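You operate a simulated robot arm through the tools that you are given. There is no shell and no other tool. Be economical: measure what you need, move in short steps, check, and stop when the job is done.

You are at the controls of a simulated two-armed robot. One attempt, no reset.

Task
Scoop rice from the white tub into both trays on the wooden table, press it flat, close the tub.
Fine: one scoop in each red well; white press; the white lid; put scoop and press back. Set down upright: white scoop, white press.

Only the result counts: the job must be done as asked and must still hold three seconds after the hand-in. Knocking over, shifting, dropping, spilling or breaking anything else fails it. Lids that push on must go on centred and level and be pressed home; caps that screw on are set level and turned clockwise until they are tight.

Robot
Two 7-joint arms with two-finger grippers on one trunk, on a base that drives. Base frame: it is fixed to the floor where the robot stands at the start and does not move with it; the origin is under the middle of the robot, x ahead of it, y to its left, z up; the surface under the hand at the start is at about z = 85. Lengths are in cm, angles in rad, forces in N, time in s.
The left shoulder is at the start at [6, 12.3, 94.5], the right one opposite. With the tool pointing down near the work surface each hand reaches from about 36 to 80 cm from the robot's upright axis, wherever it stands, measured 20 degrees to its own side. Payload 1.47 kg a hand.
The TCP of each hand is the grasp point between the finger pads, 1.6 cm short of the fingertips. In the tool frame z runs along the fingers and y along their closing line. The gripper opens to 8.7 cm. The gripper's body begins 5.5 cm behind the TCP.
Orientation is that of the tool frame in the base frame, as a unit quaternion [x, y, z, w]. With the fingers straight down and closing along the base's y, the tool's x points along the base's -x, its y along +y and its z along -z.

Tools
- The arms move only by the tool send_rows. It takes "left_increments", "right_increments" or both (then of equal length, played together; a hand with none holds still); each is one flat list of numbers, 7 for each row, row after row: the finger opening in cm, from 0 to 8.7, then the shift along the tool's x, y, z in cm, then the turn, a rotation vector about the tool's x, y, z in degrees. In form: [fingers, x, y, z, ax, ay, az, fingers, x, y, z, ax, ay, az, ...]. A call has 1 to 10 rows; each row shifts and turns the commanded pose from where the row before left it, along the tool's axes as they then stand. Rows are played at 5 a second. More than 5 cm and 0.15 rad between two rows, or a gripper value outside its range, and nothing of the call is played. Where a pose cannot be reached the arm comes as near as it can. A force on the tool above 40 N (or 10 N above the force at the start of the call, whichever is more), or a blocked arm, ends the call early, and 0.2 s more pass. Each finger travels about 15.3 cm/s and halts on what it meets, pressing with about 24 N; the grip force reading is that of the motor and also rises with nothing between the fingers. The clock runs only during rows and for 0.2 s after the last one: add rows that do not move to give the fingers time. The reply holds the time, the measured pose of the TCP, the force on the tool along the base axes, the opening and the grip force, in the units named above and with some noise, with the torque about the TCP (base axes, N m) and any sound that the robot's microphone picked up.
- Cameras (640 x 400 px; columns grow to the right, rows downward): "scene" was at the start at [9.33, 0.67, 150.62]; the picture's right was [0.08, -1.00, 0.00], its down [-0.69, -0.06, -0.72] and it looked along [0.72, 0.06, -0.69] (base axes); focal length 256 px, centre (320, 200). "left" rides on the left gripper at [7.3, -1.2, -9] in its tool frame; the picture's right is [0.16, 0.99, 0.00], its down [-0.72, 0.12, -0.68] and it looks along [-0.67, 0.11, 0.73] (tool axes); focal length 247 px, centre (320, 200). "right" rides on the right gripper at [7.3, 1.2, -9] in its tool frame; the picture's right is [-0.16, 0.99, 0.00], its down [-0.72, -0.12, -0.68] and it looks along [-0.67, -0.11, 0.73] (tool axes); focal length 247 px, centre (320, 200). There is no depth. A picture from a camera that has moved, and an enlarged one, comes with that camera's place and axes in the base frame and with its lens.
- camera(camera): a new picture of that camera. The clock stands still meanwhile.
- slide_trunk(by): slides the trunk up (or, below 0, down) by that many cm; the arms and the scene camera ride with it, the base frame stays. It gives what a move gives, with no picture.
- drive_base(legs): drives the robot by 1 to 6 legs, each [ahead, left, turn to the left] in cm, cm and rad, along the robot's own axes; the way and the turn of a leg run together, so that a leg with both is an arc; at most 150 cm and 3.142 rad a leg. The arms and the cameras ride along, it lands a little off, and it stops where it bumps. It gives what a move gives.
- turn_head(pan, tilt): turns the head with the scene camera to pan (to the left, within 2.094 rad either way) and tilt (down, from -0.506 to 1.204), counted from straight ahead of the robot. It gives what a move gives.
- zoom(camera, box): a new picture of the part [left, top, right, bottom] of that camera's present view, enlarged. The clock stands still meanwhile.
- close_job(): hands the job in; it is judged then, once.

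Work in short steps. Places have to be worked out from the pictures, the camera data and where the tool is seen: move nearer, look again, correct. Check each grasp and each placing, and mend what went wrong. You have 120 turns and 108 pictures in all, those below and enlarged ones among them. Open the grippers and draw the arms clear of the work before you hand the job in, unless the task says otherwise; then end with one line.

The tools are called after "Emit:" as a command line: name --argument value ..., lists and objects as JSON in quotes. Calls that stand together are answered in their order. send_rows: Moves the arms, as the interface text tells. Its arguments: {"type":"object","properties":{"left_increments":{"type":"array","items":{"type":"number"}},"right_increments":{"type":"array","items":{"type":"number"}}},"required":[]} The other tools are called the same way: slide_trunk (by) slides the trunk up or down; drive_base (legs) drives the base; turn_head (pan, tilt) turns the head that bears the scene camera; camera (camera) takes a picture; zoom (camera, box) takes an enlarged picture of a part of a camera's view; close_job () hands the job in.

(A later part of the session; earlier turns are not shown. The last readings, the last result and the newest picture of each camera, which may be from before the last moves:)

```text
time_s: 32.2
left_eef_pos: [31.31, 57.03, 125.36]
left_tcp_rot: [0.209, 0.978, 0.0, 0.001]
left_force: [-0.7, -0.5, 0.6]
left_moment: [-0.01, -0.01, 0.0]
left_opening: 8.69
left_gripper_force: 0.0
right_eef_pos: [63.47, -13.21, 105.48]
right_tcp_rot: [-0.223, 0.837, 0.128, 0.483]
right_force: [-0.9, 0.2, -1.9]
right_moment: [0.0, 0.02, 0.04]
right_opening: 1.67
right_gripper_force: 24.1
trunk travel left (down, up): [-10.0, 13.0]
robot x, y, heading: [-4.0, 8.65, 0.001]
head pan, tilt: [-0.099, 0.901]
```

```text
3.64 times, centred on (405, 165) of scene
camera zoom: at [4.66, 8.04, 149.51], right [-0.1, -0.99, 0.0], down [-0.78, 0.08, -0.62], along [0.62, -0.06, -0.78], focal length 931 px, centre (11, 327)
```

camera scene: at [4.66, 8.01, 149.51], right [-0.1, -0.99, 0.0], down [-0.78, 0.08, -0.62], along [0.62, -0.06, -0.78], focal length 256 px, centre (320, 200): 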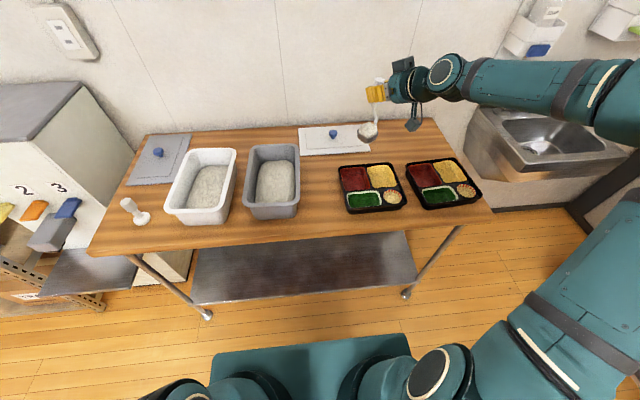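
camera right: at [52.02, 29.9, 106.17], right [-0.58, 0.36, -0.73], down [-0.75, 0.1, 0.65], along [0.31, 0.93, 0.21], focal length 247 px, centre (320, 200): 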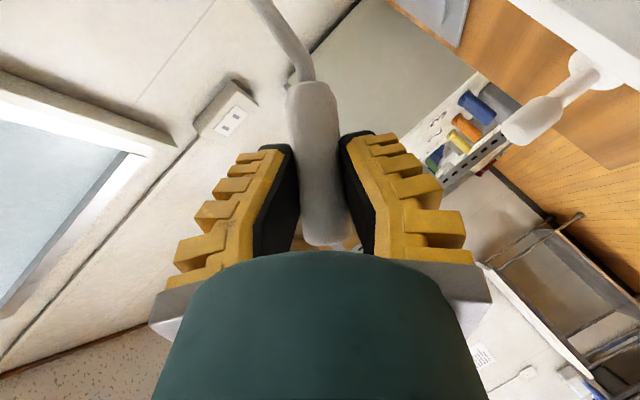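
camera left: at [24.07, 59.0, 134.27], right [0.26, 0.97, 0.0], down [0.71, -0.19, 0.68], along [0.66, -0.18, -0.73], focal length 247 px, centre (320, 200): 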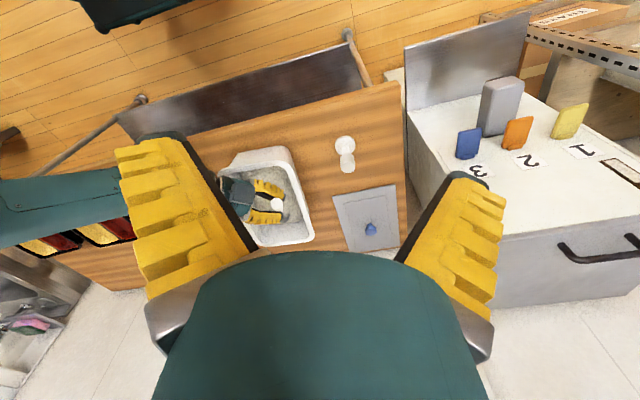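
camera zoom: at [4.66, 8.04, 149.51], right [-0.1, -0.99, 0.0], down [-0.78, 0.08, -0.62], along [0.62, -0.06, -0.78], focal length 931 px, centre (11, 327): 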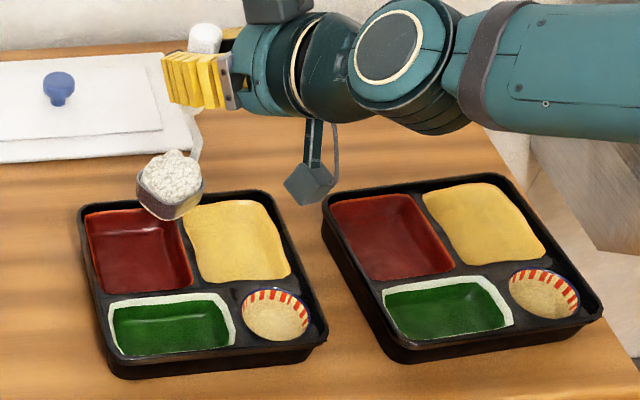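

The lip is ~0.8 cm too far right; correct along with the pour, first 48°.

Emit:
send_rows --right_increments '[0, 0, 0.9, 0, 0, 0, 0, 0, -0.249, 1.796, -0.143, 4, 0, -6.93, 0, -0.249, 1.796, -0.143, 4, 0, -6.93, 0, -0.249, 1.796, -0.143, 4, 0, -6.93, 0, -0.249, 1.796, -0.143, 4, 0, -6.93, 0, -0.249, 1.796, -0.143, 4, 0, -6.93, 0, -0.249, 1.796, -0.143, 4, 0, -6.93]'

Emit:
zoom --camera "scene" --box '[320, 110, 490, 220]'

```text
time_s: 33.8
left_eef_pos: [31.32, 57.16, 125.28]
left_tcp_rot: [0.209, 0.978, -0.001, 0.0]
left_force: [0.0, 0.1, -0.5]
left_moment: [0.01, 0.01, 0.02]
left_opening: 8.7
left_gripper_force: 0.1
right_eef_pos: [58.05, -3.44, 103.48]
right_tcp_rot: [-0.402, 0.711, -0.224, 0.532]
right_force: [0.5, -0.9, -1.7]
right_moment: [0.08, 0.1, 0.01]
right_opening: 1.67
right_gripper_force: 23.6
trunk travel left (down, up): [-10.0, 13.0]
robot x, y, heading: [-4.21, 8.82, 0.001]
head pan, tilt: [-0.099, 0.901]
```

```text
3.64 times, centred on (405, 165) of scene
camera zoom: at [4.7, 8.1, 149.51], right [-0.1, -0.99, 0.0], down [-0.78, 0.08, -0.62], along [0.62, -0.06, -0.78], focal length 931 px, centre (11, 327)
```

zoom: 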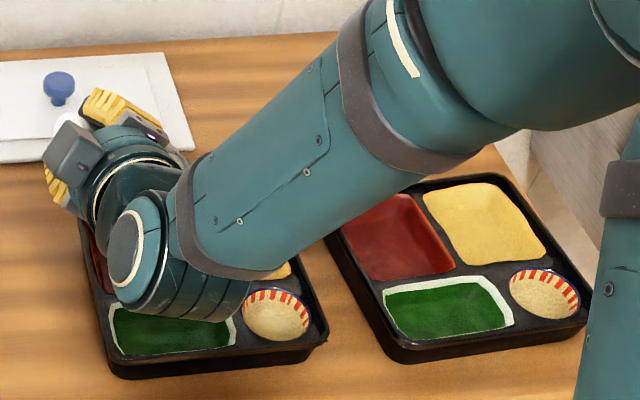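

Pour continues; tilt another 40° about the lip.

Emit:
send_rows --right_increments '[0, -0.249, 1.796, -0.143, 4, 0, -6.93, 0, -0.249, 1.796, -0.143, 4, 0, -6.93, 0, -0.249, 1.796, -0.143, 4, 0, -6.93, 0, -0.249, 1.796, -0.143, 4, 0, -6.93, 0, -0.249, 1.796, -0.143, 4, 0, -6.93, 0, 0, 0, 0, 0, 0, 0]'

Emit:
camera --camera "scene"

Emit:
camera --camera "right"

```text
time_s: 35.2
left_eef_pos: [31.24, 56.95, 125.34]
left_tcp_rot: [0.208, 0.978, 0.0, 0.0]
left_force: [-0.2, 0.5, 1.0]
left_moment: [0.03, 0.01, 0.02]
left_opening: 8.71
left_gripper_force: 0.1
right_eef_pos: [55.48, 1.12, 96.19]
right_tcp_rot: [-0.497, 0.512, -0.489, 0.503]
right_force: [0.2, -0.4, -1.4]
right_moment: [0.07, 0.09, -0.02]
right_opening: 1.69
right_gripper_force: 24.0
trunk travel left (down, up): [-10.0, 13.0]
robot x, y, heading: [-3.71, 8.91, 0.001]
head pan, tilt: [-0.099, 0.901]
```

```text
75 pictures are left
camera scene: at [4.63, 7.99, 149.52], right [-0.1, -0.99, 0.0], down [-0.78, 0.08, -0.62], along [0.62, -0.06, -0.78], focal length 256 px, centre (320, 200)
```

scene: 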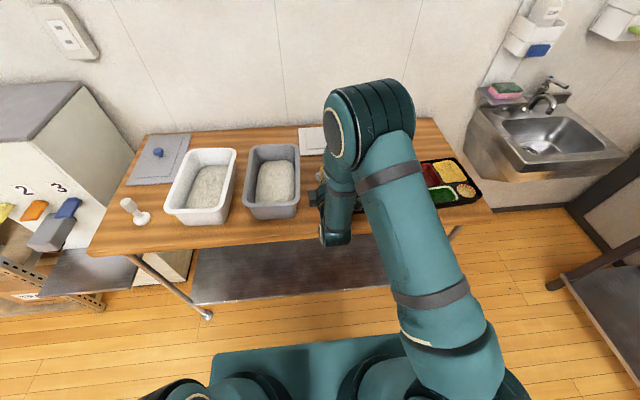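

```text
74 pictures are left
camera right: at [46.51, -6.09, 94.97], right [-0.02, 0.19, -0.98], down [-0.68, 0.72, 0.15], along [0.74, 0.67, 0.11], focal length 247 px, centre (320, 200)
```

right: 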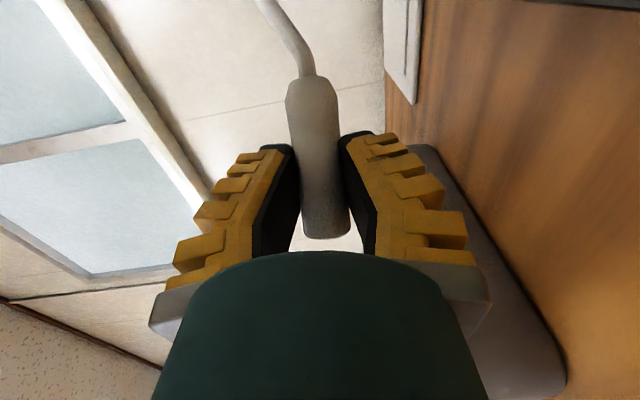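

Level view is blocked; tilt 24° further in place to empty the bowl, wait, then tilt back and rise to look.

Emit:
send_rows --right_increments '[0, 0, 0, 0, 4, 0, -6.93, 0, 0, 0, 0, 4, 0, -6.93, 0, 0, 0, 0, 4, 0, -6.93, 0, 0, 0, 0, 0, 0, 0, 0, 0, 0, 0, 0, 0, 0, 0, 0, 0, 0, -4, 0, 6.93, 0, 0, 0, 0, -4, 0, 6.93, 0, 0, 0, 0, -4, 0, 6.93]'

Emit:
send_rows --right_increments '[0, 0, -3, 0, 0, 0, 0, 0, 0, -3, 0, 0, 0, 0, 0, 0, -3, 0, 0, 0, 0, 0, 0, 0, 0, -4, 0, 6.93, 0, 0, 0, 0, -4, 0, 6.93, 0, 0, 0, 0, -4, 0, 6.93, 0, 0, 0, 0, -4, 0, 6.93, 0, 0, 0, 0, -4, 0, 6.93, 0, 0, 0, 0, -4, 0, 6.93]'

Emit:
camera --camera "scene"

```text
time_s: 37.0
left_eef_pos: [31.23, 56.99, 125.38]
left_tcp_rot: [0.209, 0.978, 0.0, 0.0]
left_force: [-0.5, 0.6, 0.6]
left_moment: [0.01, -0.01, 0.01]
left_opening: 8.71
left_gripper_force: 0.1
right_eef_pos: [55.53, 1.07, 96.15]
right_tcp_rot: [-0.496, 0.513, -0.487, 0.503]
right_force: [0.0, 0.7, -0.8]
right_moment: [0.13, 0.11, 0.02]
right_opening: 1.7
right_gripper_force: 23.9
trunk travel left (down, up): [-10.0, 13.0]
robot x, y, heading: [-3.99, 8.59, 0.002]
head pan, tilt: [-0.099, 0.901]
```

```text
time_s: 39.0
left_eef_pos: [31.33, 56.94, 125.38]
left_tcp_rot: [0.209, 0.978, 0.0, 0.0]
left_force: [0.3, -0.4, 0.0]
left_moment: [0.02, -0.03, 0.02]
left_opening: 8.71
left_gripper_force: 0.0
right_eef_pos: [55.67, 0.83, 105.23]
right_tcp_rot: [-0.376, 0.743, -0.164, 0.529]
right_force: [-0.6, 0.0, -0.9]
right_moment: [0.07, 0.04, 0.0]
right_opening: 1.72
right_gripper_force: 24.3
trunk travel left (down, up): [-10.0, 13.0]
robot x, y, heading: [-4.0, 8.63, 0.003]
head pan, tilt: [-0.099, 0.901]
```

```text
73 pictures are left
camera scene: at [4.66, 7.98, 149.51], right [-0.1, -0.99, 0.0], down [-0.78, 0.08, -0.62], along [0.62, -0.06, -0.78], focal length 256 px, centre (320, 200)
```

scene: 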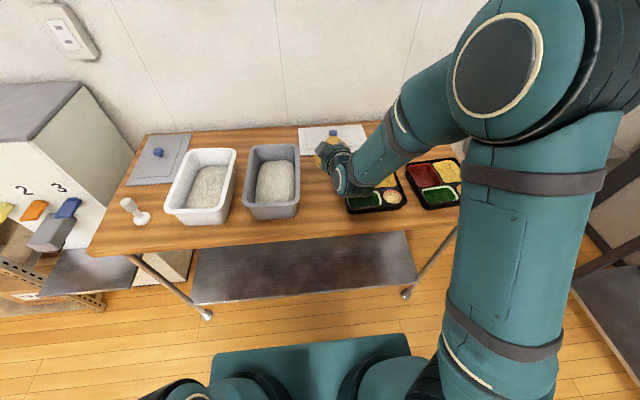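

Force on the tool dropped (~1 N), suggesting the bowl emptied. Rise, level and move left to see the well.

Emit:
send_rows --right_increments '[0, -2.65, -2.57, -1.53, 0, 0, 0, 0, -2.65, -2.57, -1.53, 0, 0, 0, 0, 0, 0, 0, -4, 0, 6.93, 0, 0, 0, 0, -4, 0, 6.93, 0, 0, 0, 0, -4, 0, 6.93, 0, 0, 0, 0, -4, 0, 6.93, 0, 0, 0, 0, -4, 0, 6.93, 0, -1, 3.46, 1.73, 0, 0, 0, 0, -1, 3.46, 1.73, 0, 0, 0, 0, -1, 3.46, 1.73, 0, 0, 0]'

Emit:
zoom --camera "scene" --box '[280, 80, 480, 220]'

```text
time_s: 41.2
left_eef_pos: [31.39, 57.17, 125.23]
left_tcp_rot: [0.208, 0.978, -0.001, 0.0]
left_force: [-0.7, -0.9, -1.1]
left_moment: [-0.01, 0.02, 0.01]
left_opening: 8.7
left_gripper_force: 0.0
right_eef_pos: [55.76, 13.32, 113.05]
right_tcp_rot: [-0.225, 0.836, 0.129, 0.483]
right_force: [-0.2, 0.0, -2.3]
right_moment: [-0.03, 0.03, -0.01]
right_opening: 1.75
right_gripper_force: 23.8
trunk travel left (down, up): [-10.0, 13.0]
robot x, y, heading: [-3.86, 9.26, -0.001]
head pan, tilt: [-0.099, 0.901]
```

```text
2.86 times, centred on (380, 150) of scene
camera zoom: at [4.66, 8.24, 149.51], right [-0.1, -0.99, 0.0], down [-0.78, 0.08, -0.62], along [0.62, -0.06, -0.78], focal length 732 px, centre (149, 343)
```

zoom: 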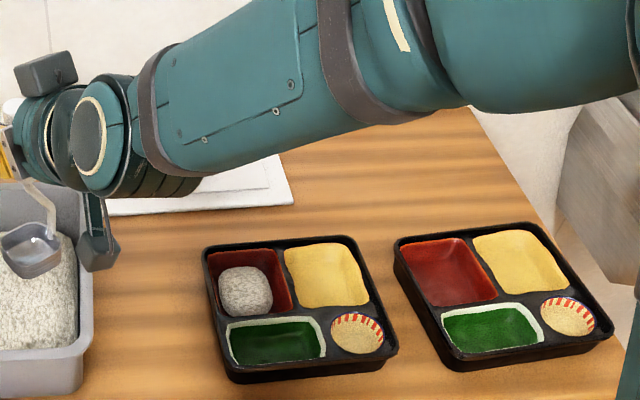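

Rice landed squarely in tray 1's red well. Now the second scoop: raise, yaw back to 65°, return over the tub.

Emit:
send_rows --right_increments '[0, -3.03, 0, -1.75, 0, 0, 0, 0, 0, 0, 0, -6.06, 0, -3.5, 0, 0, 0, 0, -6.06, 0, -3.5, 0, 0, 0, 0, -6.06, 0, -3.5, 0, 0, 0, 0, -6.06, 0, -3.5, 0, 0, 0, 0, -6.06, 0, -3.5]'

Emit:
send_rows --right_increments '[0, -1.78, 1.61, 3.08, 0, 0, 0, 0, -1.78, 1.61, 3.08, 0, 0, 0, 0, -1.78, 1.61, 3.08, 0, 0, 0, 0, -1.78, 1.61, 3.08, 0, 0, 0, 0, -1.78, 1.61, 3.08, 0, 0, 0, 0, -1.78, 1.61, 3.08, 0, 0, 0, 0, -1.78, 1.61, 3.08, 0, 0, 0]'

Emit:
zoom --camera "left" --box '[205, 110, 345, 255]'

Emit:
zoom --camera "right" --box '[160, 0, 480, 260]'

```text
time_s: 42.6
left_eef_pos: [31.39, 57.0, 125.27]
left_tcp_rot: [0.209, 0.978, 0.0, 0.0]
left_force: [-0.6, -0.6, -0.2]
left_moment: [-0.02, -0.03, 0.02]
left_opening: 8.69
left_gripper_force: 0.2
right_eef_pos: [55.7, 12.62, 116.65]
right_tcp_rot: [-0.465, 0.73, 0.27, 0.422]
right_force: [1.0, -0.9, -1.5]
right_moment: [-0.04, -0.02, 0.02]
right_opening: 1.78
right_gripper_force: 24.5
trunk travel left (down, up): [-10.0, 13.0]
robot x, y, heading: [-3.9, 8.51, -0.003]
head pan, tilt: [-0.099, 0.901]
```

```text
time_s: 44.2
left_eef_pos: [31.27, 57.2, 125.24]
left_tcp_rot: [0.209, 0.978, -0.001, -0.001]
left_force: [-1.0, -0.1, -0.2]
left_moment: [0.0, 0.0, -0.03]
left_opening: 8.71
left_gripper_force: 0.1
right_eef_pos: [56.12, 40.44, 116.6]
right_tcp_rot: [-0.465, 0.731, 0.268, 0.421]
right_force: [-0.4, -0.6, -1.9]
right_moment: [-0.07, 0.02, 0.03]
right_opening: 1.76
right_gripper_force: 23.7
trunk travel left (down, up): [-10.0, 13.0]
robot x, y, heading: [-4.19, 8.63, -0.002]
head pan, tilt: [-0.099, 0.901]
```

```text
2.76 times, centred on (275, 182) of left
camera zoom: at [24.05, 59.14, 134.2], right [0.26, 0.97, 0.0], down [0.71, -0.19, 0.68], along [0.66, -0.18, -0.73], focal length 681 px, centre (444, 248)
```

zoom: 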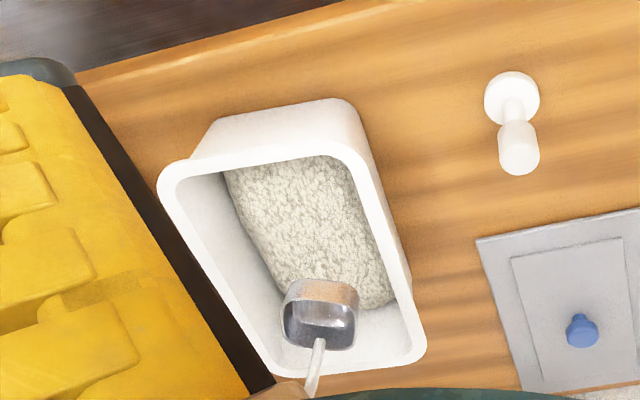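

```text
1.54 times, centred on (320, 130) of right
camera zoom: at [50.29, 30.53, 114.75], right [-0.86, 0.49, 0.14], down [0.01, -0.25, 0.97], along [0.51, 0.83, 0.21], focal length 380 px, centre (320, 308)
```

zoom: 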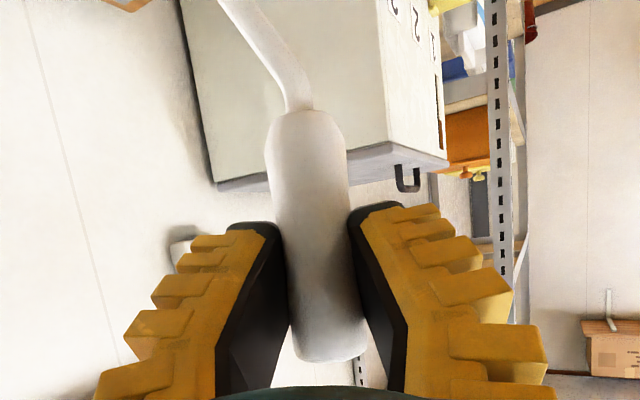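

The scoop slid ~0.5 cm lower in the grip; I'll allow for that. Roll 55° and lower into the rice as before.

Emit:
send_rows --right_increments '[0, 0, 0, 0, 3.93, 0, -6.8, 0, 0, 0, 0, 3.93, 0, -6.8, 0, 0, 0, 0, 3.93, 0, -6.8, 0, 0, 0, 0, 3.93, 0, -6.8, 0, 0, 0, 0, 3.93, 0, -6.8, 0, 0, 0, 0, 3.93, 0, -6.8, 0, 0, 0, 0, 3.93, 0, -6.8]'

Emit:
send_rows --right_increments '[0, 1.74, 2.87, 1.0, 0, 0, 0, 0, 1.74, 2.87, 1.0, 0, 0, 0, 0, 1.74, 2.87, 1.0, 0, 0, 0, 0, 1.74, 2.87, 1.0, 0, 0, 0, 0, 1.24, 2.05, 0.72, 0, 0, 0]'

Emit:
zoom --camera "left" --box '[205, 110, 345, 255]'

```text
time_s: 45.8
left_eef_pos: [31.21, 57.06, 125.28]
left_tcp_rot: [0.209, 0.978, 0.0, 0.0]
left_force: [-0.2, 0.6, 0.4]
left_moment: [-0.02, -0.03, 0.03]
left_opening: 8.7
left_gripper_force: 0.0
right_eef_pos: [56.0, 40.06, 116.87]
right_tcp_rot: [0.607, -0.524, 0.099, -0.589]
right_force: [0.7, 0.3, -1.5]
right_moment: [0.04, 0.12, 0.01]
right_opening: 1.78
right_gripper_force: 24.3
trunk travel left (down, up): [-10.0, 13.0]
robot x, y, heading: [-3.79, 8.62, -0.0]
head pan, tilt: [-0.099, 0.901]
```

```text
time_s: 47.0
left_eef_pos: [31.33, 56.99, 125.33]
left_tcp_rot: [0.209, 0.978, 0.001, 0.0]
left_force: [-0.6, -0.7, 0.6]
left_moment: [0.0, 0.04, 0.01]
left_opening: 8.69
left_gripper_force: 0.0
right_eef_pos: [56.0, 40.36, 100.05]
right_tcp_rot: [0.607, -0.525, 0.099, -0.588]
right_force: [-0.2, 0.2, -0.5]
right_moment: [0.01, 0.11, 0.02]
right_opening: 1.72
right_gripper_force: 24.0
trunk travel left (down, up): [-10.0, 13.0]
robot x, y, heading: [-4.25, 8.76, -0.005]
head pan, tilt: [-0.099, 0.901]
```

```text
2.76 times, centred on (275, 182) of left
camera zoom: at [24.1, 59.01, 134.24], right [0.26, 0.97, 0.0], down [0.71, -0.19, 0.68], along [0.66, -0.18, -0.73], focal length 681 px, centre (444, 248)
```

zoom: 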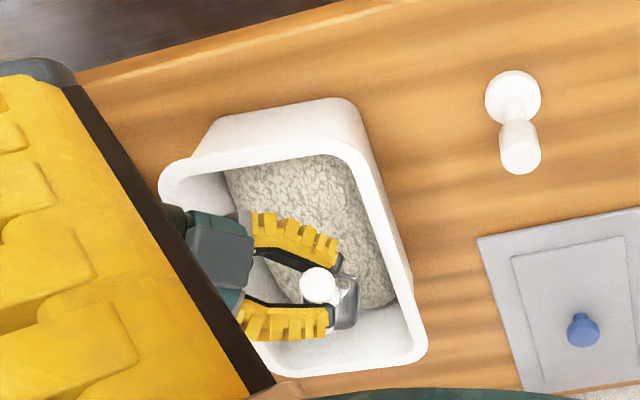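

Position repeats the first scoop. Lower 2.5 cm and sweep.

Emit:
send_rows --right_increments '[0, 0.62, 1.02, 0.36, 0, 0, 0, 0, 0.62, 1.02, 0.36, 0, 0, 0, 0, -0.418, -1.116, -0.376, -3.44, 0, 5.95, 0, -0.416, -0.893, -0.374, -3.44, 0, 5.95, 0, -0.38, -0.697, -0.354, -3.44, 0, 5.95, 0, -0.349, -0.553, -0.336, -3.44, 0, 5.95, 0, -0.326, -0.446, -0.323, -3.44, 0, 5.95, 0, -0.289, -0.354, -0.302, -3.44, 0, 5.95, 0, -0.322, -0.303, -0.321, -3.44, 0, 5.95, 0, -0.351, -0.249, -0.338, -3.44, 0, 5.95]'

Emit:
send_rows --right_increments '[0, -1.3, 0, -0.75, 0, 0, 0, 0, -2.17, 0, -1.25, 0, 0, 0, 0, -2.17, 0, -1.25, 0, 0, 0, 0, -2.17, 0, -1.25, 0, 0, 0, 0, -2.17, 0, -1.25, 0, 0, 0, 0, -1.73, 0, -1, 0, 0, 0]'

Emit:
zoom --camera "left" --box '[205, 110, 345, 255]'

```text
time_s: 49.2
left_eef_pos: [31.42, 57.08, 125.36]
left_tcp_rot: [0.209, 0.978, -0.001, 0.0]
left_force: [0.8, 0.4, 0.5]
left_moment: [0.04, 0.02, 0.01]
left_opening: 8.71
left_gripper_force: 0.0
right_eef_pos: [56.85, 38.66, 103.54]
right_tcp_rot: [-0.464, 0.731, 0.269, 0.421]
right_force: [0.7, -0.7, -2.3]
right_moment: [-0.03, 0.0, 0.01]
right_opening: 1.74
right_gripper_force: 24.7
trunk travel left (down, up): [-10.0, 13.0]
robot x, y, heading: [-4.12, 8.7, -0.004]
head pan, tilt: [-0.099, 0.901]
```

```text
time_s: 50.6
left_eef_pos: [31.27, 57.02, 125.32]
left_tcp_rot: [0.209, 0.978, 0.0, -0.001]
left_force: [-1.1, 0.1, 0.2]
left_moment: [0.01, 0.0, 0.0]
left_opening: 8.7
left_gripper_force: 0.0
right_eef_pos: [56.71, 38.59, 117.1]
right_tcp_rot: [-0.465, 0.731, 0.268, 0.421]
right_force: [0.2, -1.1, -0.9]
right_moment: [-0.03, 0.0, 0.0]
right_opening: 1.74
right_gripper_force: 24.3
trunk travel left (down, up): [-10.0, 13.0]
robot x, y, heading: [-4.36, 8.7, -0.0]
head pan, tilt: [-0.099, 0.901]
```

```text
2.76 times, centred on (275, 182) of left
camera zoom: at [24.05, 59.0, 134.26], right [0.26, 0.97, 0.0], down [0.71, -0.19, 0.68], along [0.66, -0.18, -0.73], focal length 681 px, centre (444, 248)
```

zoom: 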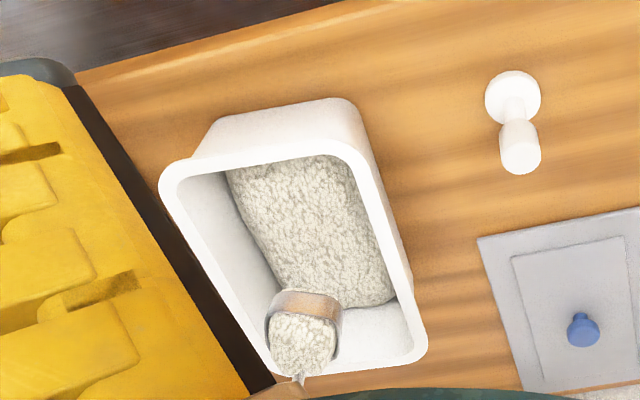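

Full again. Carry it the same way toward tray 2.

Emit:
send_rows --right_increments '[0, 0.81, -0.75, -1.4, 0, 0, 0, 0, 1.62, -1.51, -2.8, 0, 0, 0, 0, 1.62, -1.51, -2.8, 0, 0, 0, 0, 1.62, -1.51, -2.8, 0, 0, 0, 0, 1.62, -1.51, -2.8, 0, 0, 0, 0, 1.62, -1.51, -2.8, 0, 0, 0, 0, 1.62, -1.51, -2.8, 0, 0, 0, 0, 0.81, -0.75, -1.4, 0, 0, 0]'

Emit:
send_rows --right_increments '[0, 0, 0, 0, 6.06, 0, 3.5, 0, 0, 0, 0, 6.06, 0, 3.5, 0, 0, 0, 0, 6.06, 0, 3.5, 0, 0, 0, 0, 6.06, 0, 3.5, 0, 0, 0, 0, 6.06, 0, 3.5, 0, 0.4, -1.95, -0.7, 0, 0, 0, 0, 0.81, -3.89, -1.41, 0, 0, 0, 0, 0.81, -3.89, -1.41, 0, 0, 0, 0, 0.81, -3.89, -1.41, 0, 0, 0]'

Emit:
send_rows --right_increments '[0, 0.81, -3.89, -1.41, 0, 0, 0, 0, 0.81, -3.89, -1.41, 0, 0, 0, 0, 0.81, -3.89, -1.41, 0, 0, 0, 0, 0.81, -3.89, -1.41, 0, 0, 0, 0, 0.81, -3.89, -1.41, 0, 0, 0, 0, 0.81, -3.89, -1.41, 0, 0, 0, 0, 0.81, -3.89, -1.41, 0, 0, 0, 0, 0.81, -3.89, -1.41, 0, 0, 0, 0, 0.4, -1.95, -0.7, 0, 0, 0]'

Emit:
camera --camera "scene"

```text
time_s: 52.4
left_eef_pos: [31.31, 57.05, 125.24]
left_tcp_rot: [0.209, 0.978, 0.0, 0.0]
left_force: [-0.1, 0.6, 0.3]
left_moment: [-0.01, 0.02, 0.01]
left_opening: 8.7
left_gripper_force: 0.1
right_eef_pos: [57.05, 13.46, 116.99]
right_tcp_rot: [-0.464, 0.731, 0.268, 0.422]
right_force: [0.2, 0.8, -2.1]
right_moment: [-0.04, 0.01, -0.02]
right_opening: 1.75
right_gripper_force: 24.2
trunk travel left (down, up): [-10.0, 13.0]
robot x, y, heading: [-4.33, 8.89, 0.002]
head pan, tilt: [-0.099, 0.901]
```

```text
time_s: 54.4
left_eef_pos: [31.36, 56.79, 125.38]
left_tcp_rot: [0.21, 0.978, 0.001, 0.0]
left_force: [0.3, 0.3, -0.4]
left_moment: [0.0, -0.02, -0.03]
left_opening: 8.71
left_gripper_force: 0.0
right_eef_pos: [58.67, -1.02, 116.98]
right_tcp_rot: [-0.224, 0.837, 0.129, 0.483]
right_force: [-0.5, -0.1, -2.0]
right_moment: [0.01, 0.04, 0.01]
right_opening: 1.75
right_gripper_force: 24.1
trunk travel left (down, up): [-10.0, 13.0]
robot x, y, heading: [-4.2, 8.83, -0.004]
head pan, tilt: [-0.099, 0.901]
```

```text
time_s: 56.4
left_eef_pos: [31.27, 56.96, 125.39]
left_tcp_rot: [0.21, 0.978, 0.0, 0.001]
left_force: [0.3, -0.1, -0.4]
left_moment: [0.01, 0.01, -0.01]
left_opening: 8.72
left_gripper_force: 0.0
right_eef_pos: [63.37, -36.31, 116.94]
right_tcp_rot: [-0.224, 0.837, 0.13, 0.482]
right_force: [-0.1, -0.5, -2.1]
right_moment: [0.0, 0.04, -0.01]
right_opening: 1.74
right_gripper_force: 23.4
trunk travel left (down, up): [-10.0, 13.0]
robot x, y, heading: [-3.82, 8.92, -0.006]
head pan, tilt: [-0.099, 0.901]
```

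```text
67 pictures are left
camera scene: at [4.67, 8.01, 149.51], right [-0.1, -0.99, 0.0], down [-0.78, 0.08, -0.62], along [0.62, -0.06, -0.78], focal length 256 px, centre (320, 200)
```

scene: 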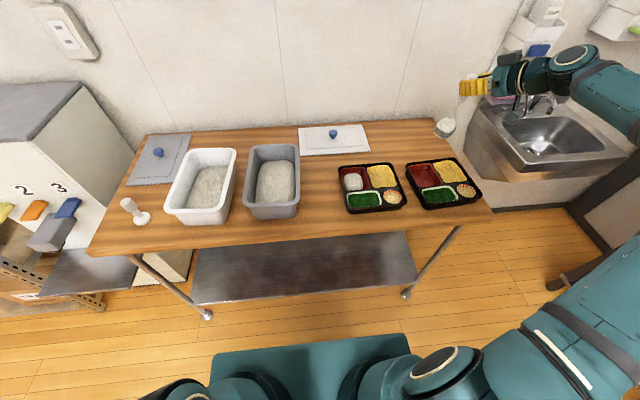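

Rice intact above tray 2. Lower and pour with the same lip pivot.

Emit:
send_rows --right_increments '[0, 3.16, 0, 1.83, 0, 0, 0, 0, 3.16, 0, 1.83, 0, 0, 0, 0, 3.16, 0, 1.83, 0, 0, 0, 0, 0, 0, 0, 0, 0, 0]'

Emit:
zoom --camera "scene" --box '[330, 60, 510, 220]'

```text
time_s: 57.4
left_eef_pos: [31.21, 57.06, 125.33]
left_tcp_rot: [0.209, 0.978, 0.0, 0.0]
left_force: [-0.2, -0.2, 1.4]
left_moment: [0.0, -0.01, 0.0]
left_opening: 8.7
left_gripper_force: 0.1
right_eef_pos: [63.3, -36.27, 106.2]
right_tcp_rot: [-0.223, 0.837, 0.129, 0.482]
right_force: [-0.4, 0.1, -1.5]
right_moment: [0.01, 0.0, -0.02]
right_opening: 1.78
right_gripper_force: 23.9
trunk travel left (down, up): [-10.0, 13.0]
robot x, y, heading: [-3.93, 8.56, -0.001]
head pan, tilt: [-0.099, 0.901]
```

```text
2.50 times, centred on (420, 140) of scene
camera zoom: at [4.64, 8.07, 149.52], right [-0.1, -0.99, 0.0], down [-0.78, 0.08, -0.62], along [0.62, -0.06, -0.78], focal length 640 px, centre (70, 350)
```

zoom: 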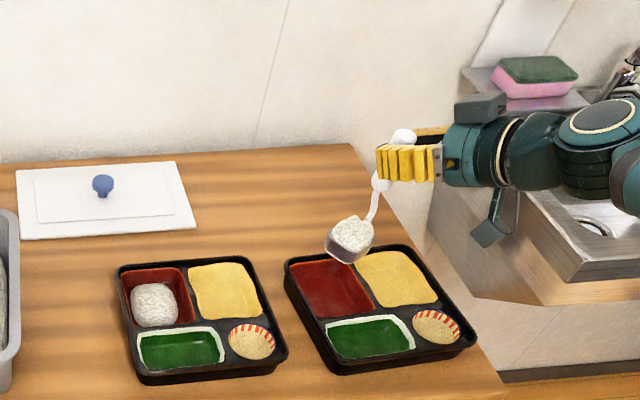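

Position looks right. Pour 48°, then 40° more.

Emit:
send_rows --right_increments '[0, -0.245, 1.866, -0.141, 4, 0, -6.93, 0, -0.245, 1.866, -0.141, 4, 0, -6.93, 0, -0.245, 1.866, -0.141, 4, 0, -6.93, 0, -0.245, 1.866, -0.141, 4, 0, -6.93, 0, -0.245, 1.866, -0.141, 4, 0, -6.93, 0, -0.245, 1.866, -0.141, 4, 0, -6.93]'

Emit:
send_rows --right_increments '[0, -0.245, 1.866, -0.141, 4, 0, -6.93, 0, -0.245, 1.866, -0.141, 4, 0, -6.93, 0, -0.245, 1.866, -0.141, 4, 0, -6.93, 0, -0.245, 1.866, -0.141, 4, 0, -6.93, 0, -0.245, 1.866, -0.141, 4, 0, -6.93, 0, 0, 0, 0, 0, 0, 0]'

Emit:
send_rows --right_increments '[0, 0, 0, 0, 4, 0, -6.93, 0, 0, 0, 0, 4, 0, -6.93, 0, 0, 0, 0, 4, 0, -6.93, 0, 0, 0, 0, 0, 0, 0, 0, 0, 0, 0, 0, 0, 0, 0, 0, 0, 0, -4, 0, 6.93, 0, 0, 0, 0, -4, 0, 6.93, 0, 0, 0, 0, -4, 0, 6.93]'

Emit:
send_rows --right_increments '[0, 0, -3, 0, 0, 0, 0, 0, 0, -3, 0, 0, 0, 0, 0, 0, -3, 0, 0, 0, 0, 0, 0, 0, 0, -4, 0, 6.93, 0, 0, 0, 0, -4, 0, 6.93, 0, 0, 0, 0, -4, 0, 6.93, 0, 0, 0, 0, -4, 0, 6.93, 0, 0, 0, 0, -4, 0, 6.93, 0, 0, 0, 0, -4, 0, 6.93]'

Emit:
send_rows --right_increments '[0, -2.65, -2.57, -1.53, 0, 0, 0, 0, -2.65, -2.57, -1.53, 0, 0, 0, 0, 0, 0, 0, -4, 0, 6.93, 0, 0, 0, 0, -4, 0, 6.93, 0, 0, 0, 0, -4, 0, 6.93, 0, 0, 0, 0, -4, 0, 6.93, 0, 0, 0, 0, -4, 0, 6.93, 0, -1, 3.46, 1.73, 0, 0, 0, 0, -1, 3.46, 1.73, 0, 0, 0, 0, -1, 3.46, 1.73, 0, 0, 0]'

Emit:
camera --camera "scene"

```text
time_s: 58.8
left_eef_pos: [31.29, 57.1, 125.29]
left_tcp_rot: [0.209, 0.978, -0.001, 0.0]
left_force: [0.6, -0.1, 0.6]
left_moment: [0.0, 0.01, -0.01]
left_opening: 8.71
left_gripper_force: 0.0
right_eef_pos: [58.07, -26.96, 103.9]
right_tcp_rot: [-0.402, 0.711, -0.222, 0.532]
right_force: [-0.7, 0.2, -2.2]
right_moment: [0.12, 0.1, 0.02]
right_opening: 1.75
right_gripper_force: 23.9
trunk travel left (down, up): [-10.0, 13.0]
robot x, y, heading: [-3.96, 8.83, 0.002]
head pan, tilt: [-0.099, 0.901]
```

```text
time_s: 60.2
left_eef_pos: [31.41, 57.01, 125.38]
left_tcp_rot: [0.21, 0.978, 0.001, 0.0]
left_force: [0.5, 0.4, 0.4]
left_moment: [0.0, -0.02, -0.02]
left_opening: 8.7
left_gripper_force: 0.0
right_eef_pos: [55.23, -22.45, 96.27]
right_tcp_rot: [-0.497, 0.512, -0.489, 0.502]
right_force: [0.4, -0.2, -1.1]
right_moment: [0.14, 0.1, -0.02]
right_opening: 1.71
right_gripper_force: 24.0
trunk travel left (down, up): [-10.0, 13.0]
robot x, y, heading: [-3.88, 8.86, -0.001]
head pan, tilt: [-0.099, 0.901]
```

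```text
time_s: 62.0
left_eef_pos: [31.2, 57.1, 125.3]
left_tcp_rot: [0.209, 0.978, 0.0, 0.0]
left_force: [0.0, 1.0, -0.5]
left_moment: [0.01, -0.01, -0.01]
left_opening: 8.69
left_gripper_force: 0.0
right_eef_pos: [55.31, -22.6, 96.35]
right_tcp_rot: [-0.497, 0.513, -0.487, 0.502]
right_force: [1.4, -0.3, -0.3]
right_moment: [0.09, 0.09, 0.01]
right_opening: 1.72
right_gripper_force: 24.2
trunk travel left (down, up): [-10.0, 13.0]
robot x, y, heading: [-3.9, 9.08, -0.002]
head pan, tilt: [-0.099, 0.901]
```

```text
time_s: 64.0
left_eef_pos: [31.3, 57.08, 125.33]
left_tcp_rot: [0.209, 0.978, 0.0, -0.001]
left_force: [0.5, -1.1, -0.1]
left_moment: [0.01, -0.01, 0.0]
left_opening: 8.73
left_gripper_force: 0.2
right_eef_pos: [55.47, -22.77, 105.3]
right_tcp_rot: [-0.375, 0.743, -0.164, 0.53]
right_force: [0.0, 0.2, -1.2]
right_moment: [0.07, 0.04, -0.03]
right_opening: 1.72
right_gripper_force: 23.9
trunk travel left (down, up): [-10.0, 13.0]
robot x, y, heading: [-4.08, 8.65, 0.003]
head pan, tilt: [-0.099, 0.901]
```

```text
time_s: 66.2
left_eef_pos: [31.35, 57.05, 125.15]
left_tcp_rot: [0.21, 0.978, 0.0, 0.0]
left_force: [-0.1, -0.2, -0.3]
left_moment: [-0.02, 0.01, 0.0]
left_opening: 8.71
left_gripper_force: 0.0
right_eef_pos: [55.61, -10.7, 113.42]
right_tcp_rot: [-0.223, 0.837, 0.128, 0.482]
right_force: [-0.6, 0.0, -0.3]
right_moment: [-0.02, 0.01, -0.04]
right_opening: 1.76
right_gripper_force: 23.9
trunk travel left (down, up): [-10.0, 13.0]
robot x, y, heading: [-4.48, 8.46, -0.002]
head pan, tilt: [-0.099, 0.901]
```

```text
65 pictures are left
camera scene: at [4.66, 8.14, 149.51], right [-0.1, -0.99, 0.0], down [-0.78, 0.08, -0.62], along [0.62, -0.06, -0.78], focal length 256 px, centre (320, 200)
```

scene: 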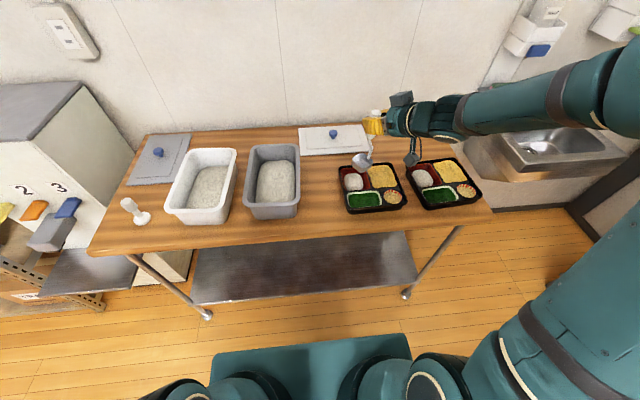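

Both red wells hold rice. Now return the scoop: yaw back to 0 and move above its original place.

Emit:
send_rows --right_increments '[0, 0, 0, 0, 6.5, 0, 3.75, 0, 0, 0, 0, 6.5, 0, 3.75, 0, 0, 0, 0, 6.5, 0, 3.75, 0, 0, 0, 0, 6.5, 0, 3.75, 0, 0.32, 3.68, -0.55, 0, 0, 0, 0, 0.32, 3.68, -0.55, 0, 0, 0, 0, 0.32, 3.68, -0.55, 0, 0, 0]'

Emit:
send_rows --right_increments '[0, 2.6, 0, 1.5, 0, 0, 0, 0, 2.6, 0, 1.5, 0, 0, 0, 0, 2.6, 0, 1.5, 0, 0, 0, 0, 0, 0, 0, 0, 0, 0]'

Emit:
zoom --camera "scene" --box '[260, 90, 500, 240]'

```text
time_s: 67.8
left_eef_pos: [31.31, 57.1, 125.3]
left_tcp_rot: [0.208, 0.978, 0.001, 0.0]
left_force: [-0.7, 1.2, 0.1]
left_moment: [-0.02, 0.02, 0.04]
left_opening: 8.7
left_gripper_force: 0.1
right_eef_pos: [53.61, 0.29, 113.35]
right_tcp_rot: [0.0, 0.866, -0.001, 0.5]
right_force: [0.1, 0.3, -1.5]
right_moment: [0.0, 0.04, -0.01]
right_opening: 1.7
right_gripper_force: 23.8
trunk travel left (down, up): [-10.0, 13.0]
robot x, y, heading: [-3.86, 8.81, -0.003]
head pan, tilt: [-0.099, 0.901]
```

```text
time_s: 68.8
left_eef_pos: [31.13, 56.99, 125.34]
left_tcp_rot: [0.209, 0.978, 0.0, 0.0]
left_force: [-0.4, -0.4, 0.4]
left_moment: [-0.01, -0.02, 0.0]
left_opening: 8.68
left_gripper_force: 0.0
right_eef_pos: [53.67, 0.38, 104.44]
right_tcp_rot: [0.0, 0.866, 0.0, 0.5]
right_force: [-0.2, 0.2, -1.2]
right_moment: [0.02, 0.07, 0.01]
right_opening: 1.69
right_gripper_force: 24.2
trunk travel left (down, up): [-10.0, 13.0]
robot x, y, heading: [-3.81, 8.93, -0.0]
head pan, tilt: [-0.099, 0.901]
```

```text
2.67 times, centred on (380, 165) of scene
camera zoom: at [4.6, 8.02, 149.52], right [-0.1, -0.99, 0.0], down [-0.78, 0.08, -0.62], along [0.62, -0.06, -0.78], focal length 683 px, centre (160, 293)
```

zoom: 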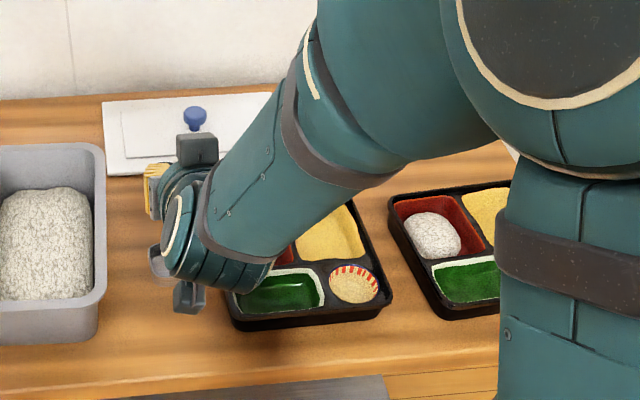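

Lower gently until the bowl touches the table.

Emit:
send_rows --right_increments '[0, 1.3, 0, 0.75, 0, 0, 0, 0, 1.3, 0, 0.75, 0, 0, 0, 0, 0.26, 0, 0.15, 0, 0, 0]'

Emit:
send_rows --right_increments '[0, 0.26, 0, 0.15, 0, 0, 0]'

Emit:
send_rows --right_increments '[0, 0.26, 0, 0.15, 0, 0, 0]'

Emit:
camera --camera "right"

```text
time_s: 69.6
left_eef_pos: [31.32, 57.06, 125.32]
left_tcp_rot: [0.209, 0.978, 0.0, 0.001]
left_force: [-0.1, 0.0, -0.6]
left_moment: [0.0, -0.01, -0.02]
left_opening: 8.7
left_gripper_force: 0.0
right_eef_pos: [53.64, 0.43, 101.14]
right_tcp_rot: [0.0, 0.867, 0.0, 0.499]
right_force: [0.2, 0.7, -0.7]
right_moment: [0.0, 0.0, -0.02]
right_opening: 1.7
right_gripper_force: 23.4
trunk travel left (down, up): [-10.0, 13.0]
robot x, y, heading: [-4.11, 8.35, -0.004]
head pan, tilt: [-0.099, 0.901]
```

```text
time_s: 70.0
left_eef_pos: [31.16, 57.08, 125.36]
left_tcp_rot: [0.208, 0.978, 0.0, 0.0]
left_force: [-0.3, -0.7, 0.3]
left_moment: [0.02, 0.01, 0.0]
left_opening: 8.71
left_gripper_force: 0.1
right_eef_pos: [53.63, 0.31, 100.98]
right_tcp_rot: [0.0, 0.865, 0.0, 0.501]
right_force: [-2.1, 0.5, 12.2]
right_moment: [0.05, 0.32, 0.01]
right_opening: 1.89
right_gripper_force: 24.2
trunk travel left (down, up): [-10.0, 13.0]
robot x, y, heading: [-4.24, 8.81, -0.005]
head pan, tilt: [-0.099, 0.901]
```

```text
time_s: 70.4
left_eef_pos: [31.11, 57.13, 125.42]
left_tcp_rot: [0.209, 0.978, 0.0, 0.001]
left_force: [-0.7, -0.8, 0.2]
left_moment: [0.0, -0.04, 0.03]
left_opening: 8.69
left_gripper_force: 0.0
right_eef_pos: [53.78, 0.36, 100.88]
right_tcp_rot: [0.001, 0.863, 0.0, 0.505]
right_force: [-0.3, -0.6, 30.0]
right_moment: [0.1, -0.08, 0.02]
right_opening: 2.09
right_gripper_force: 23.7
trunk travel left (down, up): [-10.0, 13.0]
robot x, y, heading: [-3.9, 8.83, -0.002]
head pan, tilt: [-0.099, 0.901]
```

```text
63 pictures are left
camera right: at [42.39, 1.52, 98.92], right [0.08, 0.99, 0.14], down [-0.24, -0.12, 0.96], along [0.97, -0.11, 0.22], focal length 247 px, centre (320, 200)
```

right: 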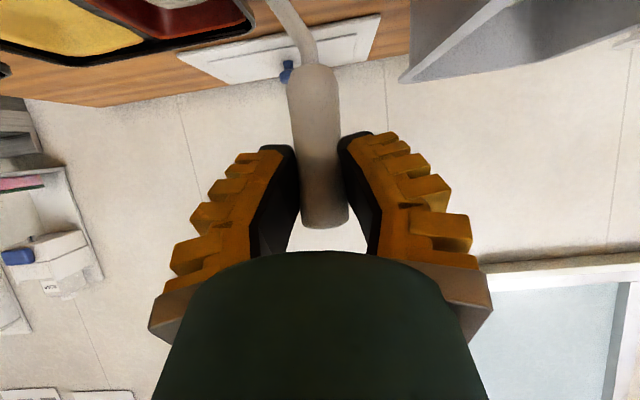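

Table contact at TCP z≈101. Relieve the press by 0.3 cm, then open slowly.

Emit:
send_rows --right_increments '[0, -0.3, 0, -0.17, 0, 0, 0, 0, 0, 0, 0, 0, 0, 0]'

Emit:
send_rows --right_increments '[2.6, 0, 0, 0, 0, 0, 0, 4, 0, 0, 0, 0, 0, 0, 6, 0, 0, 0, 0, 0, 0, 8.7, 0, 0, 0, 0, 0, 0]'

Emit:
camera --camera "right"

```text
time_s: 71.0
left_eef_pos: [31.26, 57.05, 125.29]
left_tcp_rot: [0.209, 0.978, 0.0, 0.0]
left_force: [-0.4, 0.2, -0.4]
left_moment: [0.01, 0.01, -0.03]
left_opening: 8.71
left_gripper_force: 0.0
right_eef_pos: [53.57, 0.25, 100.9]
right_tcp_rot: [0.0, 0.866, 0.0, 0.5]
right_force: [2.2, 0.8, 22.5]
right_moment: [0.16, -0.47, 0.0]
right_opening: 2.22
right_gripper_force: 24.5
trunk travel left (down, up): [-10.0, 13.0]
robot x, y, heading: [-3.85, 9.0, 0.002]
head pan, tilt: [-0.099, 0.901]
```

```text
time_s: 72.0
left_eef_pos: [31.45, 57.11, 125.19]
left_tcp_rot: [0.209, 0.978, -0.001, 0.0]
left_force: [0.5, 0.7, 1.0]
left_moment: [-0.01, 0.01, 0.02]
left_opening: 8.69
left_gripper_force: 0.0
right_eef_pos: [53.69, 0.29, 100.69]
right_tcp_rot: [0.0, 0.867, 0.0, 0.499]
right_force: [0.3, -0.2, 1.0]
right_moment: [-0.02, 0.02, 0.0]
right_opening: 8.68
right_gripper_force: 0.1
trunk travel left (down, up): [-10.0, 13.0]
robot x, y, heading: [-3.92, 8.8, -0.003]
head pan, tilt: [-0.099, 0.901]
```

```text
62 pictures are left
camera right: at [42.3, 1.45, 98.91], right [0.08, 0.99, 0.14], down [-0.23, -0.12, 0.97], along [0.97, -0.11, 0.21], focal length 247 px, centre (320, 200)
```

right: 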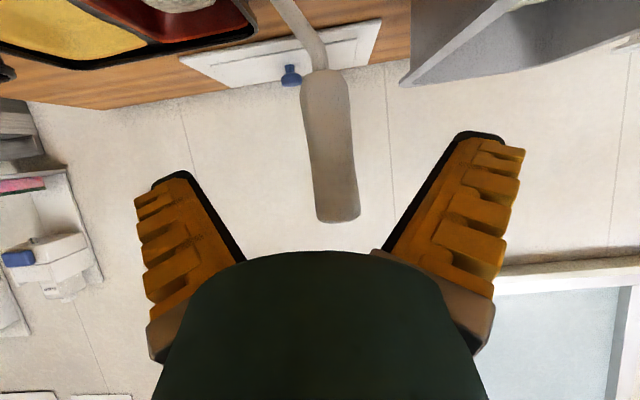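

The scoop stands upright. Back the hand off along its own axis and rise.

Emit:
send_rows --right_increments '[8.7, 0, 0, -3, 0, 0, 0, 8.7, 0, 0, -3, 0, 0, 0, 8.7, 0, 0, -3, 0, 0, 0, 8.7, -4, 0, 0, 0, 0, 0, 8.7, -4, 0, 0, 0, 0, 0]'

Emit:
zoom --camera "scene" --box '[260, 90, 500, 240]'

```text
time_s: 73.2
left_eef_pos: [31.25, 57.13, 125.39]
left_tcp_rot: [0.209, 0.978, 0.0, 0.0]
left_force: [0.3, 1.0, -0.1]
left_moment: [-0.01, -0.02, 0.0]
left_opening: 8.69
left_gripper_force: 0.1
right_eef_pos: [50.07, 0.09, 112.19]
right_tcp_rot: [0.0, 0.866, 0.0, 0.499]
right_force: [0.9, -0.9, -0.3]
right_moment: [-0.01, 0.01, -0.02]
right_opening: 8.72
right_gripper_force: 0.0
trunk travel left (down, up): [-10.0, 13.0]
robot x, y, heading: [-3.93, 9.26, -0.004]
head pan, tilt: [-0.099, 0.901]
```

```text
2.67 times, centred on (380, 165) of scene
camera zoom: at [4.61, 8.02, 149.52], right [-0.1, -0.99, 0.0], down [-0.78, 0.08, -0.62], along [0.62, -0.06, -0.78], focal length 683 px, centre (160, 293)
```

zoom: 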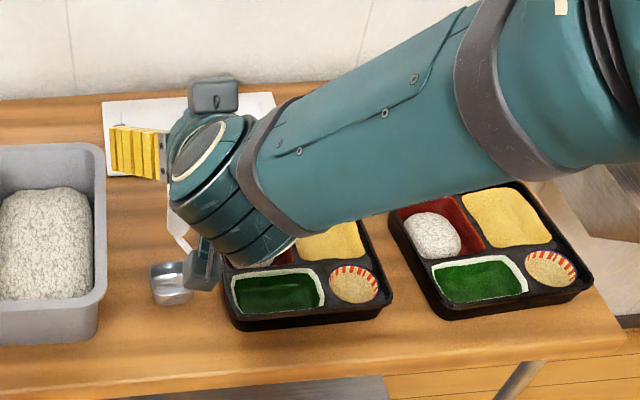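

Scoop is back standing. Now tuck the right arm away up and right, and bring the left hand above the press at about (52.6, 56.8).

Emit:
send_rows --right_increments '[8.7, -0.64, -3, -2.39, 0, 0, 0, 8.7, -0.64, -3, -2.39, 0, 0, 0, 8.7, -0.64, -3, -2.39, 0, 0, 0, 8.7, -0.64, -3, -2.39, 0, 0, 0, 8.7, -0.64, -3, -2.39, 0, 0, 0, 8.7, -0.64, -3, -2.39, 0, 0, 0, 8.7, -0.64, -3, -2.39, 0, 0, 0, 8.7, -0.64, -3, -2.39, 0, 0, 0, 8.7, 0, 0, 0, 0, 7.5, 0, 8.7, 0, 0, 0, 0, 7.5, 0]' --left_increments '[8.7, 0, 0, 0, 0, 0, -8, 8.7, 0, 0, 0, 0, 0, -8, 8.7, 0, 0, 0, 0, 0, -8, 8.7, -3.55, 0, 3.33, 0, 0, 0, 8.7, -3.55, 0, 3.33, 0, 0, 0, 8.7, -3.55, 0, 3.33, 0, 0, 0, 8.7, -3.55, 0, 3.33, 0, 0, 0, 8.7, -3.55, 0, 3.33, 0, 0, 0, 8.7, -3.55, 0, 3.33, 0, 0, 0, 8.7, 0, 0, 0, 0, 0, 0]'

Emit:
send_rows --right_increments '[8.7, 0, 0, 0, 0, 7.5, 0, 8.7, 0, 0, 0, 0, 7.5, 0, 8.7, 0, 0, 0, 0, 7.5, 0, 8.7, 0, 0, 0, 0, 7.5, 0, 8.7, 0, 0, 0, 0, 7.5, 0, 8.7, 0, 0, 0, 0, 7.5, 0]'

Emit:
camera --camera "left"

Emit:
camera --camera "scene"

```text
time_s: 75.4
left_eef_pos: [52.44, 56.89, 105.4]
left_tcp_rot: [0.001, 1.0, 0.0, 0.001]
left_force: [0.7, -0.3, -0.7]
left_moment: [0.02, 0.01, 0.02]
left_opening: 8.7
left_gripper_force: 0.0
right_eef_pos: [35.6, -23.78, 126.13]
right_tcp_rot: [0.001, 0.924, 0.001, 0.382]
right_force: [0.1, -0.1, 0.1]
right_moment: [0.01, 0.0, 0.01]
right_opening: 8.71
right_gripper_force: 0.1
trunk travel left (down, up): [-10.0, 13.0]
robot x, y, heading: [-3.93, 8.52, -0.004]
head pan, tilt: [-0.099, 0.901]
```

```text
time_s: 76.8
left_eef_pos: [52.58, 57.05, 105.35]
left_tcp_rot: [0.001, 1.0, 0.0, 0.0]
left_force: [0.7, -0.1, -0.2]
left_moment: [-0.01, 0.0, 0.0]
left_opening: 8.69
left_gripper_force: 0.1
right_eef_pos: [35.84, -23.72, 126.2]
right_tcp_rot: [0.001, 1.0, 0.0, -0.002]
right_force: [-0.5, -0.1, 0.1]
right_moment: [-0.02, 0.03, 0.02]
right_opening: 8.67
right_gripper_force: 0.1
trunk travel left (down, up): [-10.0, 13.0]
robot x, y, heading: [-3.83, 8.78, -0.004]
head pan, tilt: [-0.099, 0.901]
```

```text
60 pictures are left
camera left: at [45.25, 55.84, 114.27], right [-0.16, 0.99, 0.0], down [0.72, 0.11, 0.68], along [0.67, 0.11, -0.73], focal length 247 px, centre (320, 200)
```

left: 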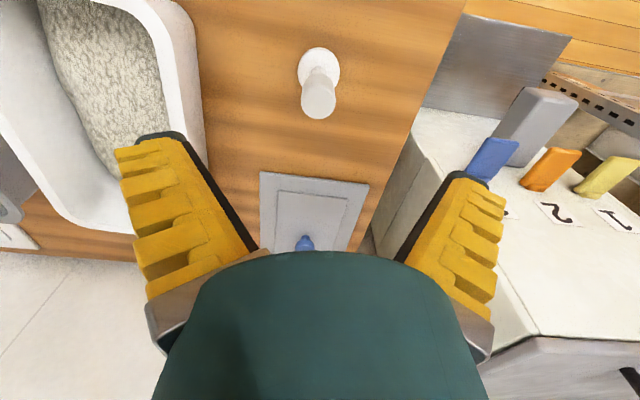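

```text
59 pictures are left
camera scene: at [4.73, 8.04, 149.5], right [-0.1, -0.99, 0.0], down [-0.78, 0.08, -0.62], along [0.62, -0.06, -0.78], focal length 256 px, centre (320, 200)
```

scene: 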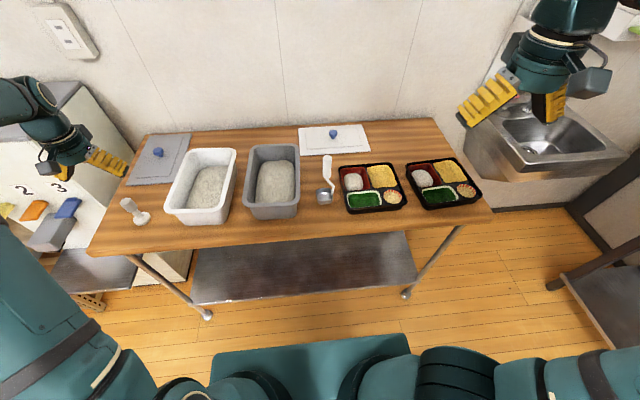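

Press at (52.2, 57.0). Lower the left hand onto its grip and close.

Emit:
send_rows --left_increments '[8.7, 0.25, 0, 4, 0, 0, 0, 8.7, 0, 0, 4, 0, 0, 0, 8.7, 0, 0, 4.3, 0, 0, 0, 8.7, 0, 0, 0, 0, 0, 0]'

Emit:
send_rows --left_increments '[5, 0, 0, 0, 0, 0, 0, 0, 0, 0, 0, 0, 0, 0, 0, 0, 0, 0, 0, 0, 0, 0, 0, 0, 0, 0, 0, 0]'

Emit:
camera --camera "left"

```text
time_s: 77.8
left_eef_pos: [52.37, 57.16, 93.08]
left_tcp_rot: [0.001, 1.0, 0.001, 0.001]
left_force: [-0.3, 0.1, 0.0]
left_moment: [0.01, -0.02, 0.0]
left_opening: 8.7
left_gripper_force: 0.0
right_eef_pos: [35.76, -23.89, 126.19]
right_tcp_rot: [0.001, 1.0, -0.001, -0.001]
right_force: [0.7, 0.3, -0.8]
right_moment: [0.02, -0.03, 0.0]
right_opening: 8.72
right_gripper_force: 0.0
trunk travel left (down, up): [-10.0, 13.0]
robot x, y, heading: [-3.96, 8.74, -0.0]
head pan, tilt: [-0.099, 0.901]
```

```text
time_s: 78.8
left_eef_pos: [52.29, 56.85, 93.11]
left_tcp_rot: [0.001, 1.0, 0.0, 0.0]
left_force: [-0.2, -1.2, 6.9]
left_moment: [-0.02, 0.02, 0.02]
left_opening: 2.28
left_gripper_force: 24.5
right_eef_pos: [35.72, -23.86, 126.23]
right_tcp_rot: [0.001, 1.0, 0.0, -0.001]
right_force: [0.2, -0.7, 0.8]
right_moment: [0.01, -0.03, 0.02]
right_opening: 8.71
right_gripper_force: 0.0
trunk travel left (down, up): [-10.0, 13.0]
robot x, y, heading: [-3.94, 9.02, 0.001]
head pan, tilt: [-0.099, 0.901]
```

```text
58 pictures are left
camera left: at [44.94, 55.81, 102.07], right [-0.16, 0.99, 0.0], down [0.72, 0.11, 0.68], along [0.67, 0.11, -0.73], focal length 247 px, centre (320, 200)
```

left: 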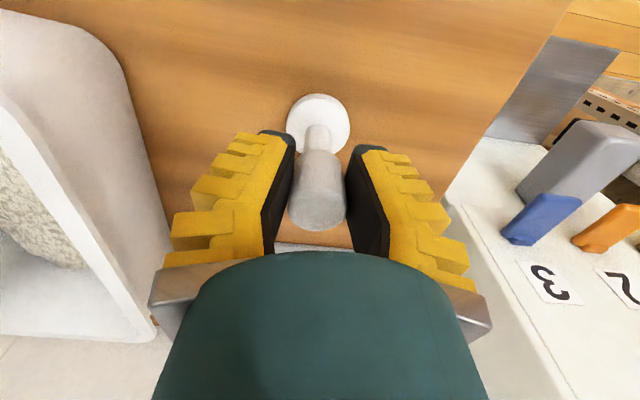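

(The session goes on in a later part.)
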